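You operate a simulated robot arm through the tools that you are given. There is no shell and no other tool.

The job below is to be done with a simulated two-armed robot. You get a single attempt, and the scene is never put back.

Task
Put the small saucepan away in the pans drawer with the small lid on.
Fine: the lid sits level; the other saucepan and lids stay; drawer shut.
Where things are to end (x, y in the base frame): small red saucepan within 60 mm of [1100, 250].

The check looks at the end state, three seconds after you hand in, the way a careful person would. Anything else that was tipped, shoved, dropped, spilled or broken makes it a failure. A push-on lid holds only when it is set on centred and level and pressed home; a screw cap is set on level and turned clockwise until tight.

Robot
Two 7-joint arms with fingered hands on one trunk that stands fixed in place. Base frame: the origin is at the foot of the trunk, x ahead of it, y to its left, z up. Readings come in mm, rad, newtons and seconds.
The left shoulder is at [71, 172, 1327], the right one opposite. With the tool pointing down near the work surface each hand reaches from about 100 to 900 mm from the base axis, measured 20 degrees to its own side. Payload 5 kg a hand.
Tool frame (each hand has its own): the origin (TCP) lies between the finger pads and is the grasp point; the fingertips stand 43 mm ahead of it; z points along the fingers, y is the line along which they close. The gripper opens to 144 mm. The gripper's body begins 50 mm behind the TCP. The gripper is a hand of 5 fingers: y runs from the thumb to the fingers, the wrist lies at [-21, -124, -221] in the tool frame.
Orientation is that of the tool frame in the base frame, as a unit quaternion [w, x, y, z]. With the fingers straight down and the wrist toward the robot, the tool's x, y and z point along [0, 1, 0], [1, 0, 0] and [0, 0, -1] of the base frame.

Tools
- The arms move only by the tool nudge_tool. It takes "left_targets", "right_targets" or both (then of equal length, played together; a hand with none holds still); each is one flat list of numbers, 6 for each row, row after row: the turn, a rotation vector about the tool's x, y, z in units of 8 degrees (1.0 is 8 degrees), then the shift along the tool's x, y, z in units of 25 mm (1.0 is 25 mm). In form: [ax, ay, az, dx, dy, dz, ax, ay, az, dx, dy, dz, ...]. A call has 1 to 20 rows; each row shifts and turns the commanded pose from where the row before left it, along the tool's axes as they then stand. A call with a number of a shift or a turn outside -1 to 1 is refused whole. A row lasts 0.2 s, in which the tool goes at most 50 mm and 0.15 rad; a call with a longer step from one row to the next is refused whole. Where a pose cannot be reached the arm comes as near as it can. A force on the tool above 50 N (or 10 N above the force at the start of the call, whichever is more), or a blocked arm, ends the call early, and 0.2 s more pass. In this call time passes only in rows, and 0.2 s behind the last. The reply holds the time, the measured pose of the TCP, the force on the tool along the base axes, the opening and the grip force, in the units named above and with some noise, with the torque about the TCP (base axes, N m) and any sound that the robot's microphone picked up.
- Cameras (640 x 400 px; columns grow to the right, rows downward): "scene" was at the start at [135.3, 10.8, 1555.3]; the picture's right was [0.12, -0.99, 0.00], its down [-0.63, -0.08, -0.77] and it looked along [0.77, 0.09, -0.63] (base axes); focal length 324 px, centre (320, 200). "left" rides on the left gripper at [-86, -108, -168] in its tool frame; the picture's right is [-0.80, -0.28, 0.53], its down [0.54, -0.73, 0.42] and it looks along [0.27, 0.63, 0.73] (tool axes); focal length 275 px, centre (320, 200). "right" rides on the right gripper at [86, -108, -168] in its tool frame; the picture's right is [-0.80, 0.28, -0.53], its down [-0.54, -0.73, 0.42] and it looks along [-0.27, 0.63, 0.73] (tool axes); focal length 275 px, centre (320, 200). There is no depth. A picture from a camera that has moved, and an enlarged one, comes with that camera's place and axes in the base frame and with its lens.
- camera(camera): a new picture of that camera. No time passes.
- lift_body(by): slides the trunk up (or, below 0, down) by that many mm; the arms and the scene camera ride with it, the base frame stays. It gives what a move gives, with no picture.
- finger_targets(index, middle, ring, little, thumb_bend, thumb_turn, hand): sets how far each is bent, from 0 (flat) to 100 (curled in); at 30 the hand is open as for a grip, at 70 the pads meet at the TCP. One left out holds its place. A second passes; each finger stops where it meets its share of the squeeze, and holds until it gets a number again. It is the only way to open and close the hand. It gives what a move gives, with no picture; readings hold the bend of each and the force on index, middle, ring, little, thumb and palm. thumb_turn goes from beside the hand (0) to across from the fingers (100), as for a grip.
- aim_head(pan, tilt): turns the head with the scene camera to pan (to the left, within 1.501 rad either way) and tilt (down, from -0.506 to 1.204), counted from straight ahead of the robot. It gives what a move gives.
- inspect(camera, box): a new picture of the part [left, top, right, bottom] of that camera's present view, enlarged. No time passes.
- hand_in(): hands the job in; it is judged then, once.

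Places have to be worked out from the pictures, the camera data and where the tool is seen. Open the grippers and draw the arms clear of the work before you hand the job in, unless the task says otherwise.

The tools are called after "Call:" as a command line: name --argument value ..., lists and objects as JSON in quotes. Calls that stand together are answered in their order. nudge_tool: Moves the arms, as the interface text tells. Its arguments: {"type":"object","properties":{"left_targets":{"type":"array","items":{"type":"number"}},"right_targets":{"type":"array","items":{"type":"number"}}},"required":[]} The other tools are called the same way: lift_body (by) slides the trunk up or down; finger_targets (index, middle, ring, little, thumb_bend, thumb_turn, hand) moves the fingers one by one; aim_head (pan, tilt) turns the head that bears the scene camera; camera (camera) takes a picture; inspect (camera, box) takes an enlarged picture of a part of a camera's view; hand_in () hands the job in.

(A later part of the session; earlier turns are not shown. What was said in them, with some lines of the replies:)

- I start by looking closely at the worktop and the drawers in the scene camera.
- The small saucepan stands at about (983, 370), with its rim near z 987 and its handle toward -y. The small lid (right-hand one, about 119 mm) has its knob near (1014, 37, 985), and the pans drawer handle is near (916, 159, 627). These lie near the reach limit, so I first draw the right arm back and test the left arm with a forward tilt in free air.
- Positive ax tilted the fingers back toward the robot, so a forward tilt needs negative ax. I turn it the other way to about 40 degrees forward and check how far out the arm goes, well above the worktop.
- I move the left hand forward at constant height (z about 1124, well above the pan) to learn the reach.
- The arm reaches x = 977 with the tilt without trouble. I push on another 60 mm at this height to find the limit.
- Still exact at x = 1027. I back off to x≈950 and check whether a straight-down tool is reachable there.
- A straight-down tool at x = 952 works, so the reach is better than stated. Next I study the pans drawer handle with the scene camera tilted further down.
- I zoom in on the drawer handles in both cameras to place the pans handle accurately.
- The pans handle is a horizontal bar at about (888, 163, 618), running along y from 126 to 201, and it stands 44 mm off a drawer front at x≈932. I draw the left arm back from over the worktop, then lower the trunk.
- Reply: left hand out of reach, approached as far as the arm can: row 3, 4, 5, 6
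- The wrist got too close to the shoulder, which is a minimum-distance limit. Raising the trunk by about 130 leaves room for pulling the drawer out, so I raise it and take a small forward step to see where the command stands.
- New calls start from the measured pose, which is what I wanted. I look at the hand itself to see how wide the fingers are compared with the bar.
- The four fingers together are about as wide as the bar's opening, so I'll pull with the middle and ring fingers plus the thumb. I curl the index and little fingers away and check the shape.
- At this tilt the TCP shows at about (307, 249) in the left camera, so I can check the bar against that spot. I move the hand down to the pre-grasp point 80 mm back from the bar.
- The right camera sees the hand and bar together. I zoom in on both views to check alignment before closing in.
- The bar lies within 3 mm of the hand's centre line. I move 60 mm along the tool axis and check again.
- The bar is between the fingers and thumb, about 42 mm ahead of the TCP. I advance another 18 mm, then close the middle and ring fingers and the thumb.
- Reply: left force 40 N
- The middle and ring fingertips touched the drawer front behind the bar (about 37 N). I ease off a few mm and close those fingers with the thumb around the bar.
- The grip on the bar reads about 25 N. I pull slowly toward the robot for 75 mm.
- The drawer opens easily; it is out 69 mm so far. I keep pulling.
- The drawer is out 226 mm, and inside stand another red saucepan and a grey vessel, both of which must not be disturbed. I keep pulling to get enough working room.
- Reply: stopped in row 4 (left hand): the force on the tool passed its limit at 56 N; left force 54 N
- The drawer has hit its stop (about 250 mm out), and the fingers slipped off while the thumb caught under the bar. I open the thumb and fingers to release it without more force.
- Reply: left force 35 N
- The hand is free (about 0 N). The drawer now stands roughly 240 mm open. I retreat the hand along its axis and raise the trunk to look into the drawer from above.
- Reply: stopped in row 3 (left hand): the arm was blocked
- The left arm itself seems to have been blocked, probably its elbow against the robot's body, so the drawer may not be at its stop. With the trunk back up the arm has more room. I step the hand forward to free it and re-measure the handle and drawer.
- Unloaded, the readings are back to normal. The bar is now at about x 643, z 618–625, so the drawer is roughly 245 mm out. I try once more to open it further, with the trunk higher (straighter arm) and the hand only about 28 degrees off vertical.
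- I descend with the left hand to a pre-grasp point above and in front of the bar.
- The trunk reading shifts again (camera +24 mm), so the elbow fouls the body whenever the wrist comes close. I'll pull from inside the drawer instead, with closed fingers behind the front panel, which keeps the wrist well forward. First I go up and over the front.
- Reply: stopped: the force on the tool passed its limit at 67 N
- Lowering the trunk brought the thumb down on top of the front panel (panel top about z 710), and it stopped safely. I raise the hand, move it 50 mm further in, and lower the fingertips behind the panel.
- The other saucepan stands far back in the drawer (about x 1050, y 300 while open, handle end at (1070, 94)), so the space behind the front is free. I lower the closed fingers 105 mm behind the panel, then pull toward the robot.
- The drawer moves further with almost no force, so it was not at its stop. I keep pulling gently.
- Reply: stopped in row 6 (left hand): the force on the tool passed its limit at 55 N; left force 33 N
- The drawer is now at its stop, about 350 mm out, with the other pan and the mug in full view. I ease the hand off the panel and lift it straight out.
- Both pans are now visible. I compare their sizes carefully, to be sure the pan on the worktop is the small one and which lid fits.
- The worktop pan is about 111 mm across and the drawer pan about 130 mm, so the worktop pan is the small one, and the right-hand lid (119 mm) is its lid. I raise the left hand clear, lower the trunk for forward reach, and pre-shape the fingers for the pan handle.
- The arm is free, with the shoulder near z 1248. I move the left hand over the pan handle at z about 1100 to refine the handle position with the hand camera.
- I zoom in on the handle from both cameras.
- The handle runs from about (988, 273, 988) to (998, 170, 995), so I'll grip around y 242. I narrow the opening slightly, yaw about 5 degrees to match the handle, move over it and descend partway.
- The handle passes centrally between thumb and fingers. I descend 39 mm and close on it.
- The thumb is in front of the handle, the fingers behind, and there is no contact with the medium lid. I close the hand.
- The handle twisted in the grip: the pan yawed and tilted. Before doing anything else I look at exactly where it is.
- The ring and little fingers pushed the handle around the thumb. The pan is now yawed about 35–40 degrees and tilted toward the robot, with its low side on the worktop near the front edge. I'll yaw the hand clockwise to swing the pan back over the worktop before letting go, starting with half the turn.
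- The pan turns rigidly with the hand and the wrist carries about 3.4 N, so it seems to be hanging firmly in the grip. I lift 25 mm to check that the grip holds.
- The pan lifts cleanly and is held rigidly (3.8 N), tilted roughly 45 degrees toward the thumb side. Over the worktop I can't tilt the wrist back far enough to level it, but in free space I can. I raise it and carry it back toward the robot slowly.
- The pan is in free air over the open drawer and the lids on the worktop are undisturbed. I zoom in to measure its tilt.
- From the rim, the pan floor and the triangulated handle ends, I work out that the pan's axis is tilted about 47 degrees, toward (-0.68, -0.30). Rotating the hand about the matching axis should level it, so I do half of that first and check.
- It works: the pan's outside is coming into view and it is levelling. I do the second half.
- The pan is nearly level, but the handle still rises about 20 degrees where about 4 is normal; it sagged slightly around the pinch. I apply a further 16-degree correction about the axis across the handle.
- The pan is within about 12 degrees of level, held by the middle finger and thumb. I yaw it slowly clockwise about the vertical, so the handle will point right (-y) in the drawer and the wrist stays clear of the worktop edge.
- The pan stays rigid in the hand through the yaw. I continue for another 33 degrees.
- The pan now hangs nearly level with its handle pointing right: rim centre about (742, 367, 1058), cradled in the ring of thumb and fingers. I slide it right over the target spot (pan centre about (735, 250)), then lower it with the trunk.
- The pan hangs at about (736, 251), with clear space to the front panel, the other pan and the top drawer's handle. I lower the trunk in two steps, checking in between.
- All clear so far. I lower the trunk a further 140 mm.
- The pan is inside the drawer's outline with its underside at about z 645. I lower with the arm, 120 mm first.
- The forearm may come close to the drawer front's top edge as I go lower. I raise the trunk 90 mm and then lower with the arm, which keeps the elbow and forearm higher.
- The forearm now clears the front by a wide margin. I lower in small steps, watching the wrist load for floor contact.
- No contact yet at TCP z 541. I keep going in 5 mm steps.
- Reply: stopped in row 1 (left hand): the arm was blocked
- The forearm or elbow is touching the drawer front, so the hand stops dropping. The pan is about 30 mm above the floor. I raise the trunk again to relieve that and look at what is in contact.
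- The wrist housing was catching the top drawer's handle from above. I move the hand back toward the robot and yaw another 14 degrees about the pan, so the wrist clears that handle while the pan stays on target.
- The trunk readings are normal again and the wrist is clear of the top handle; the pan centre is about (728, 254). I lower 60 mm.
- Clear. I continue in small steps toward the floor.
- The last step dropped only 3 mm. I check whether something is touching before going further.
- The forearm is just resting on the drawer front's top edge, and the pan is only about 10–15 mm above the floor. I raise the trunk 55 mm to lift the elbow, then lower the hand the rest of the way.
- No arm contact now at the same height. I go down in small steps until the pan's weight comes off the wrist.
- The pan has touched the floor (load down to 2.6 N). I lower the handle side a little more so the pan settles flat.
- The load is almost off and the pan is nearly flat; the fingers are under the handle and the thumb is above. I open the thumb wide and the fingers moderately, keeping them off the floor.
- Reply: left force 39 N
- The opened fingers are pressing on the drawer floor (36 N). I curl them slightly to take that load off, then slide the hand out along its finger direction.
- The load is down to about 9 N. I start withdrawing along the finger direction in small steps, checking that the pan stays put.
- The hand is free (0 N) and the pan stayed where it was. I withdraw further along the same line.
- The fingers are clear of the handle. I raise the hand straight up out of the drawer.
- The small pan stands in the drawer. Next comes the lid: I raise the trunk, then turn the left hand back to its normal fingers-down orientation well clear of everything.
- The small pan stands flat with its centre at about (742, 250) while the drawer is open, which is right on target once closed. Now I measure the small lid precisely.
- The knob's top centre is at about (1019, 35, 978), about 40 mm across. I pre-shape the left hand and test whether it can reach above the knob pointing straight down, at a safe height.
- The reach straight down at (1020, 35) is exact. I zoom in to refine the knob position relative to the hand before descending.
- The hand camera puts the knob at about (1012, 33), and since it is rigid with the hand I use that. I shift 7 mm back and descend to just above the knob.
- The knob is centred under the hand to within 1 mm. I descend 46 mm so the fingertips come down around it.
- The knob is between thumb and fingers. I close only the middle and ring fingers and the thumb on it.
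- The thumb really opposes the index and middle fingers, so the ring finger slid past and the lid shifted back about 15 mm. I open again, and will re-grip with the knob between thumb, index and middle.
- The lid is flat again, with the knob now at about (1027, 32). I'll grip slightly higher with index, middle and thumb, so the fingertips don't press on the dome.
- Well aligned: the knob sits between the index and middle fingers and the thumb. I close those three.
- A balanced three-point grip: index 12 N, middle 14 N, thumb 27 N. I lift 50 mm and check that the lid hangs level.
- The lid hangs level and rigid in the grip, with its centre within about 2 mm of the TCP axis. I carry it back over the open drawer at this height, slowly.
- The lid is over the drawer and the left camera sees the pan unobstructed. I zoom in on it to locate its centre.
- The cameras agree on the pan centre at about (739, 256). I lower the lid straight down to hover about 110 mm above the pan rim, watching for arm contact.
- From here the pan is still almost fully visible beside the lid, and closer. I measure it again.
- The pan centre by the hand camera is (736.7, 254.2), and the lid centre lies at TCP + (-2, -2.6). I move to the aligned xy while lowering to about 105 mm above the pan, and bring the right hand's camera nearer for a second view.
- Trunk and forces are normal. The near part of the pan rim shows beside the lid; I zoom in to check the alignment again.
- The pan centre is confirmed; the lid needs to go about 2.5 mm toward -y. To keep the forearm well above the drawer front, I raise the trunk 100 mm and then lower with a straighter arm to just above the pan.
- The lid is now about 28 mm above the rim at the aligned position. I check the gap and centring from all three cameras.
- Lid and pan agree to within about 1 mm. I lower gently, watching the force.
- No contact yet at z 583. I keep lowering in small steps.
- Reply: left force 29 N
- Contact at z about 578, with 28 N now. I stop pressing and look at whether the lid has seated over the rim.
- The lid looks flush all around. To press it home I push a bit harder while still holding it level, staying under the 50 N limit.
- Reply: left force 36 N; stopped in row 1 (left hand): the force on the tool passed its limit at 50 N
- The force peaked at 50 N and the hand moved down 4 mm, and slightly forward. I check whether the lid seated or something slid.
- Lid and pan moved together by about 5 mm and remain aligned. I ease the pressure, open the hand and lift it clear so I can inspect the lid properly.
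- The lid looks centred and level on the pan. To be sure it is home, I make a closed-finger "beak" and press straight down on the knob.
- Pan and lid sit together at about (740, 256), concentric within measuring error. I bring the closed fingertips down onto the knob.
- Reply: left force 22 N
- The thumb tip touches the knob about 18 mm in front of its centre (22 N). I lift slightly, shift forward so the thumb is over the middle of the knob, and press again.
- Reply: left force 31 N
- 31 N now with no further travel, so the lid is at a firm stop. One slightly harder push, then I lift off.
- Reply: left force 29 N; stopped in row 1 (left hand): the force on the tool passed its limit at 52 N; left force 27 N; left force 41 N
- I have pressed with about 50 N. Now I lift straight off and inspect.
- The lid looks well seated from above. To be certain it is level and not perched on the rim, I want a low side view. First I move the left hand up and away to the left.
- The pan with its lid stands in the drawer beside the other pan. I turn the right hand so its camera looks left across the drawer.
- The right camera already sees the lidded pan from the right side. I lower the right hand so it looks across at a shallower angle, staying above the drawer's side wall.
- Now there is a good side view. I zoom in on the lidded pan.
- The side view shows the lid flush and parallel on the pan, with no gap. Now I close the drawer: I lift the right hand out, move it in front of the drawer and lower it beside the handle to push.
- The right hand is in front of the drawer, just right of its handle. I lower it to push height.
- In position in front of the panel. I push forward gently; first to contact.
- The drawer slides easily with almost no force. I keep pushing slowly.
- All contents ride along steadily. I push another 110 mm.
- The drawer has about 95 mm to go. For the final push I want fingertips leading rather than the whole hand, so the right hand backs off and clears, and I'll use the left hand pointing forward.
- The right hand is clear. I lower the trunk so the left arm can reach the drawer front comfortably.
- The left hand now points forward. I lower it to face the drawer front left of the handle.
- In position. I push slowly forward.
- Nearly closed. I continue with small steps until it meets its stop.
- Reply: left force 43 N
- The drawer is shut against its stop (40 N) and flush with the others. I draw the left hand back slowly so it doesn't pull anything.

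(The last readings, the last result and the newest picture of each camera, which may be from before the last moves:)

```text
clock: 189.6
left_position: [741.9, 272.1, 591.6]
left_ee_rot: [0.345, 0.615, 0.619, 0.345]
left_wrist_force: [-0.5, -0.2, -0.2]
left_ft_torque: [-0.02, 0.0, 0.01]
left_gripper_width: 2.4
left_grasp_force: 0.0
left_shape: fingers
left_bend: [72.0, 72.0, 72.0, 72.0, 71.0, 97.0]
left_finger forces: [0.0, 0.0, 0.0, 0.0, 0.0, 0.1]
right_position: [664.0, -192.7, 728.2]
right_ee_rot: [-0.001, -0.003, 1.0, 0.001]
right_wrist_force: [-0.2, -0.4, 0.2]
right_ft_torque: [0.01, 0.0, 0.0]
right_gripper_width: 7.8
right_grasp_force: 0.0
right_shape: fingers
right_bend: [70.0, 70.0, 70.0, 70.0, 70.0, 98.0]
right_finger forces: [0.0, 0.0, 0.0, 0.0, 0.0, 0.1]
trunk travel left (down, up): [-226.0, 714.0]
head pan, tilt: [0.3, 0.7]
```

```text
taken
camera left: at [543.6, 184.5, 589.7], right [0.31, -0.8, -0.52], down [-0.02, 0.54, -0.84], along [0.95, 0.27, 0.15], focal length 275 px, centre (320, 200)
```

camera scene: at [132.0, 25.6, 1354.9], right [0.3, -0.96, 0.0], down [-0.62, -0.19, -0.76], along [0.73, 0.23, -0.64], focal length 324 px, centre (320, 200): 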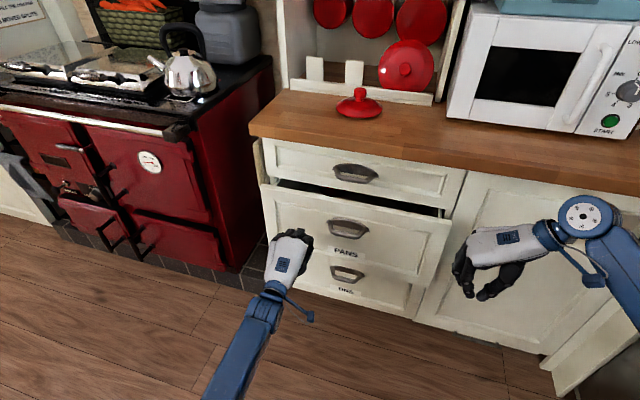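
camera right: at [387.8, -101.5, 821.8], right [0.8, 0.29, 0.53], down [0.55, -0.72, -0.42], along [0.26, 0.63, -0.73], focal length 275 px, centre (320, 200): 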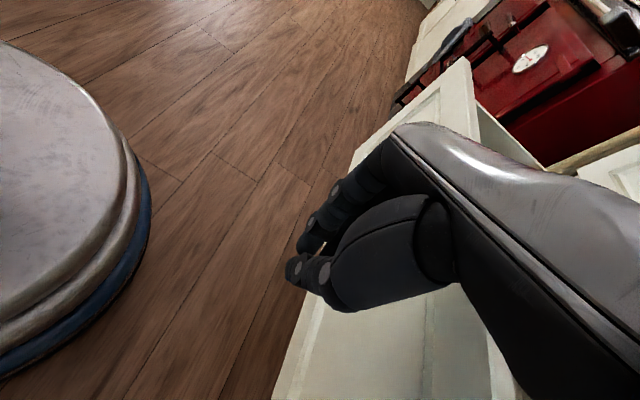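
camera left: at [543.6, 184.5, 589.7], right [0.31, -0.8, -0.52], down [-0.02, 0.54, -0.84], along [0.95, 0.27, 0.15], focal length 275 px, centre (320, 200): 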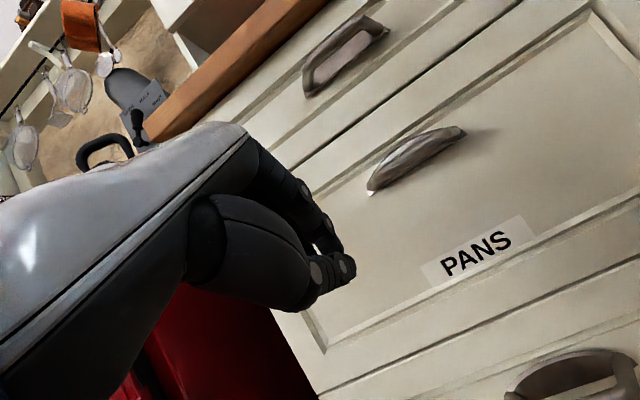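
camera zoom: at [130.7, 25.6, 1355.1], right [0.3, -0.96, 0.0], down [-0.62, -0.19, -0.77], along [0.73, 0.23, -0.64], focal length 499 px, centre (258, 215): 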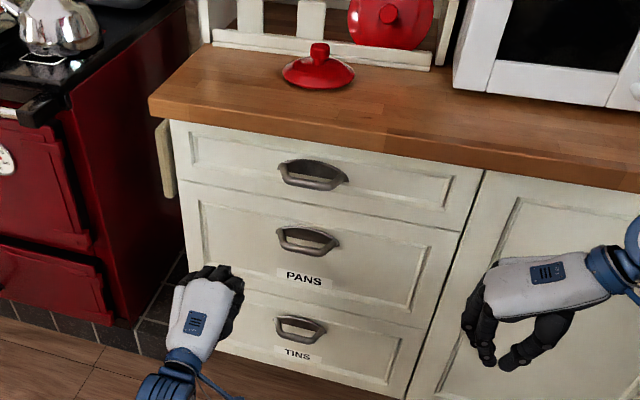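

The drawer is shut and nothing else has changed. I raise the trunk to its starting height, open both hands and check the whole scene against the first picture.

Call:
nudge_tool --left_targets '[0, 0, 0, 0, -0.5, -0.85, 0, 0, 0, 0, -0.5, -0.85, 0, 0, 0, 0, 0.85, -0.5, 0, 0, 0, 0, 0.85, -0.5, 0, 0, 0, 0, 0.85, -0.5, 0, 0, 0, 0, 0.85, -0.5]'

Call:
lift_body --by 199

Call:
finger_targets --hand "left" --index 30 --middle 30 --ring 30 --little 30 --thumb_bend 30

Call:
finger_targets --hand "right" --index 30 --middle 30 --ring 30 --little 30 --thumb_bend 30

Call:
aim_head --pan 0.12 --tilt 0.686

Call:
camera --camera "scene"

Call:
inspect --camera "scene" --box '[200, 110, 400, 235]'

Call:
inspect --camera "scene" --box '[200, 200, 400, 325]'

```text
clock: 191.0
left_position: [693.8, 271.0, 692.5]
left_ee_rot: [0.347, 0.616, 0.618, 0.344]
left_wrist_force: [0.6, 0.6, 0.8]
left_ft_torque: [0.0, -0.01, 0.01]
left_gripper_width: 2.6
left_grasp_force: 0.0
left_shape: fingers
left_bend: [72.0, 72.0, 72.0, 72.0, 71.0, 97.0]
left_finger forces: [0.0, 0.0, 0.0, 0.1, 0.0, 0.1]
right_position: [663.3, -192.6, 728.1]
right_ee_rot: [0.0, -0.003, 1.0, 0.0]
right_wrist_force: [0.4, 0.2, 0.3]
right_ft_torque: [-0.02, -0.03, -0.03]
right_gripper_width: 7.9
right_grasp_force: 0.0
right_shape: fingers
right_bend: [70.0, 70.0, 70.0, 70.0, 70.0, 98.0]
right_finger forces: [0.0, 0.0, 0.0, 0.0, 0.0, 0.1]
trunk travel left (down, up): [-226.0, 714.0]
head pan, tilt: [0.3, 0.7]
```

```text
clock: 193.1
left_position: [695.3, 271.8, 890.5]
left_ee_rot: [0.345, 0.615, 0.619, 0.345]
left_wrist_force: [-1.4, -0.4, 0.8]
left_ft_torque: [0.0, -0.01, 0.04]
left_gripper_width: 2.7
left_grasp_force: 0.0
left_shape: fingers
left_bend: [72.0, 72.0, 72.0, 72.0, 71.0, 97.0]
left_finger forces: [0.0, 0.0, 0.0, 0.1, 0.0, 0.0]
right_position: [663.4, -191.2, 926.5]
right_ee_rot: [0.0, -0.003, 1.0, 0.0]
right_wrist_force: [-0.3, 0.4, 0.2]
right_ft_torque: [-0.01, 0.02, -0.01]
right_gripper_width: 7.9
right_grasp_force: 0.0
right_shape: fingers
right_bend: [70.0, 70.0, 70.0, 70.0, 70.0, 98.0]
right_finger forces: [0.0, 0.0, 0.0, 0.0, 0.0, 0.1]
trunk travel left (down, up): [-425.0, 515.0]
head pan, tilt: [0.3, 0.7]
```

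```text
clock: 194.1
left_position: [695.3, 270.6, 890.3]
left_ee_rot: [0.345, 0.616, 0.619, 0.344]
left_wrist_force: [1.2, 0.7, 0.6]
left_ft_torque: [-0.01, 0.02, -0.01]
left_gripper_width: 149.0
left_grasp_force: 0.0
left_shape: fingers
left_bend: [30.0, 30.0, 30.0, 30.0, 30.0, 97.0]
left_finger forces: [0.0, 0.0, 0.0, 0.0, 0.0, 0.0]
right_position: [663.5, -192.6, 926.4]
right_ee_rot: [-0.001, -0.003, 1.0, 0.0]
right_wrist_force: [0.0, -0.1, -0.2]
right_ft_torque: [0.02, 0.01, -0.03]
right_gripper_width: 8.1
right_grasp_force: 0.1
right_shape: fingers
right_bend: [70.0, 70.0, 70.0, 70.0, 70.0, 98.0]
right_finger forces: [0.0, 0.1, 0.0, 0.1, 0.1, 0.1]
trunk travel left (down, up): [-425.0, 515.0]
head pan, tilt: [0.3, 0.7]
```

```text
clock: 195.1
left_position: [695.1, 271.1, 890.5]
left_ee_rot: [0.346, 0.616, 0.618, 0.344]
left_wrist_force: [-0.1, 0.5, -1.0]
left_ft_torque: [0.01, -0.02, 0.04]
left_gripper_width: 149.2
left_grasp_force: 0.2
left_shape: fingers
left_bend: [30.0, 30.0, 30.0, 30.0, 30.0, 97.0]
left_finger forces: [0.0, 0.0, 0.0, 0.0, 0.0, 0.0]
right_position: [663.8, -191.8, 926.0]
right_ee_rot: [-0.001, -0.003, 1.0, -0.001]
right_wrist_force: [0.1, -0.2, -0.2]
right_ft_torque: [0.0, -0.03, 0.01]
right_gripper_width: 149.0
right_grasp_force: 0.0
right_shape: fingers
right_bend: [30.0, 30.0, 30.0, 30.0, 30.0, 98.0]
right_finger forces: [0.0, 0.0, 0.0, 0.1, 0.1, 0.1]
trunk travel left (down, up): [-425.0, 515.0]
head pan, tilt: [0.3, 0.7]
```

```text
clock: 195.8
left_position: [694.8, 270.5, 891.6]
left_ee_rot: [0.345, 0.616, 0.619, 0.345]
left_wrist_force: [0.5, -0.7, 0.6]
left_ft_torque: [0.0, 0.0, -0.04]
left_gripper_width: 149.0
left_grasp_force: 0.0
left_shape: fingers
left_bend: [30.0, 30.0, 30.0, 30.0, 30.0, 97.0]
left_finger forces: [0.1, 0.0, 0.0, 0.0, 0.0, 0.0]
right_position: [663.3, -192.6, 927.0]
right_ee_rot: [-0.001, -0.002, 1.0, 0.0]
right_wrist_force: [-0.7, 0.3, 0.5]
right_ft_torque: [0.01, 0.0, -0.02]
right_gripper_width: 149.1
right_grasp_force: 0.1
right_shape: fingers
right_bend: [30.0, 30.0, 30.0, 30.0, 30.0, 98.0]
right_finger forces: [0.0, 0.0, 0.0, 0.1, 0.0, 0.1]
trunk travel left (down, up): [-425.0, 515.0]
head pan, tilt: [0.12, 0.686]
```

```text
taken
camera scene: at [135.1, 10.7, 1555.2], right [0.12, -0.99, 0.0], down [-0.63, -0.08, -0.77], along [0.77, 0.09, -0.63], focal length 324 px, centre (320, 200)
```

scene: 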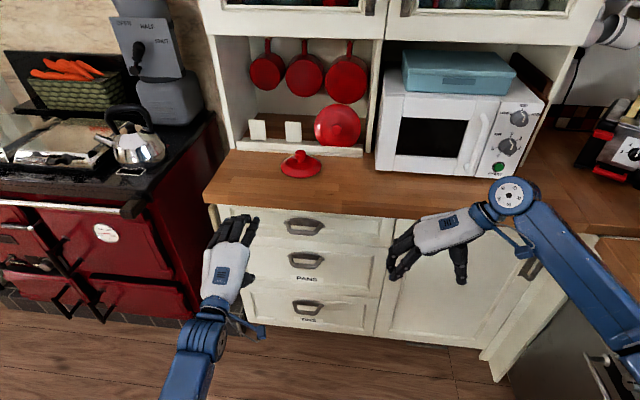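

```text
3.20 times, centred on (300, 172) of scene
camera zoom: at [135.1, 10.7, 1555.2], right [0.12, -0.99, 0.0], down [-0.63, -0.08, -0.77], along [0.77, 0.09, -0.63], focal length 1038 px, centre (384, 288)
```

zoom: 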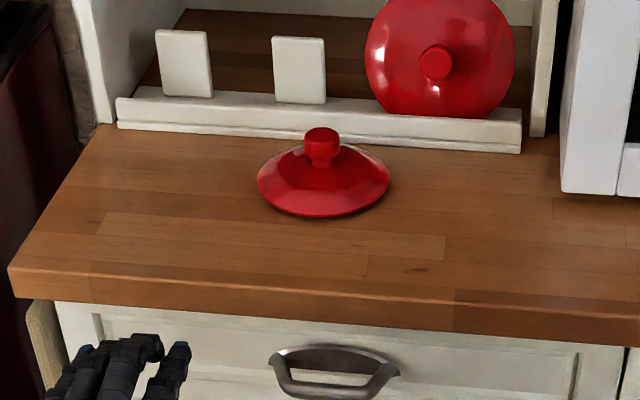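

```text
3.20 times, centred on (300, 262) of scene
camera zoom: at [135.1, 10.7, 1555.2], right [0.12, -0.99, 0.0], down [-0.63, -0.08, -0.77], along [0.77, 0.09, -0.63], focal length 1038 px, centre (384, 0)
```

zoom: 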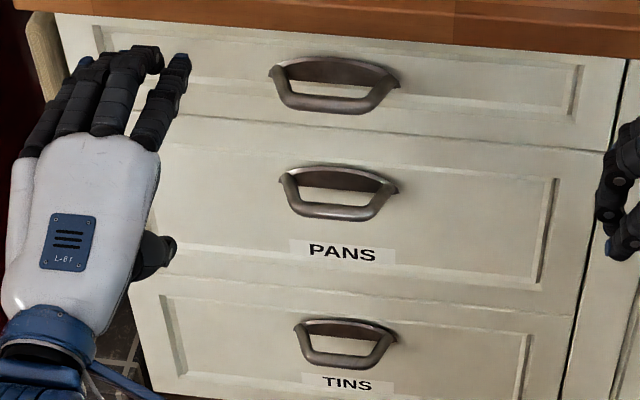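

The worktop lids and the drawer fronts match the first picture exactly, and both hands are open. I draw the arms up and clear before handing in.

Call:
nudge_tool --left_targets '[0, 0, 0, 0.5, 0.8, -0.5, 0, 0, 0, 0.5, 0.8, -0.5, 0, 0, 0, 0.5, 0.8, -0.5, 0, 0, 0, 0.5, 0.8, -0.5, 0, 0, 0, 0.5, 0.8, -0.5, 0, 0, 0, 0.5, 0.8, -0.5, 0, 0, 0, 0.5, 0.8, -0.5, 0, 0, 0, 0.5, 0.8, -0.5]' --right_targets '[0, 0, 0, 0.2, -0.3, -1, 0, 0, 0, 0.2, -0.3, -1, 0, 0, 0, 0.2, -0.3, -1, 0, 0, 0, 0.2, -0.3, -1, 0, 0, 0, 0.2, -0.3, -1, 0, 0, 0, 0.2, -0.3, -1, 0, 0, 0, 0.2, -0.3, -1, 0, 0, 0, 0.2, -0.3, -1]'

Call:
camera --camera "scene"

```text
clock: 197.6
left_position: [691.9, 372.7, 1079.5]
left_ee_rot: [0.346, 0.616, 0.618, 0.344]
left_wrist_force: [0.1, 0.2, -0.3]
left_ft_torque: [-0.03, -0.02, -0.01]
left_gripper_width: 149.3
left_grasp_force: 0.1
left_shape: fingers
left_bend: [30.0, 30.0, 30.0, 30.0, 30.0, 97.0]
left_finger forces: [0.1, 0.0, 0.0, 0.0, 0.0, 0.0]
right_position: [623.6, -250.1, 1128.1]
right_ee_rot: [-0.001, -0.003, 1.0, 0.0]
right_wrist_force: [0.9, 0.7, 0.1]
right_ft_torque: [0.0, -0.03, 0.01]
right_gripper_width: 149.2
right_grasp_force: 0.0
right_shape: fingers
right_bend: [30.0, 30.0, 30.0, 30.0, 30.0, 98.0]
right_finger forces: [0.0, 0.1, 0.0, 0.1, 0.0, 0.0]
trunk travel left (down, up): [-425.0, 515.0]
head pan, tilt: [0.12, 0.686]
```

```text
taken
camera scene: at [134.6, 11.2, 1555.1], right [0.12, -0.99, 0.0], down [-0.63, -0.08, -0.77], along [0.77, 0.09, -0.63], focal length 324 px, centre (320, 200)
```

scene: 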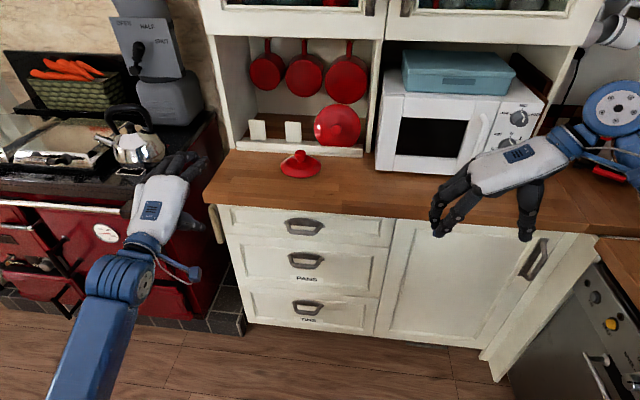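

The small saucepan is in the pans drawer with the small lid on. The drawer is shut, the other lids are where they were, and both hands are open and clear. I hand the job in.

Call:
hand_in

```text
The job is handed in.
```

The small red saucepan is in the pans drawer with the small lid on, the drawer is shut, and I have handed the job in.

- **Position:** I estimate the pan at about (1100, 257), well inside the 60 mm allowance. That figure depends on my estimate of how far the drawer opened (about 360 mm), which could be off by about 10 mm.
- **Lid:** It looked level and centred from above and from the side. I pressed it down with up to about 50 N. I did not reopen the drawer after closing it, so I have not seen the lid since.
- **Everything else:** The medium and large lids match the first picture. The other saucepan and the mug were still in place in the drawer when I last saw them, partway through closing it.
- **Handling:**
  - My first grip twisted the pan on the worktop, so I re-levelled it in the hand before setting it down in the drawer.
  - While lowering the pan, the left wrist caught the top drawer's handle and the forearm rested briefly on the open drawer's front. Neither moved anything that I could see afterwards.
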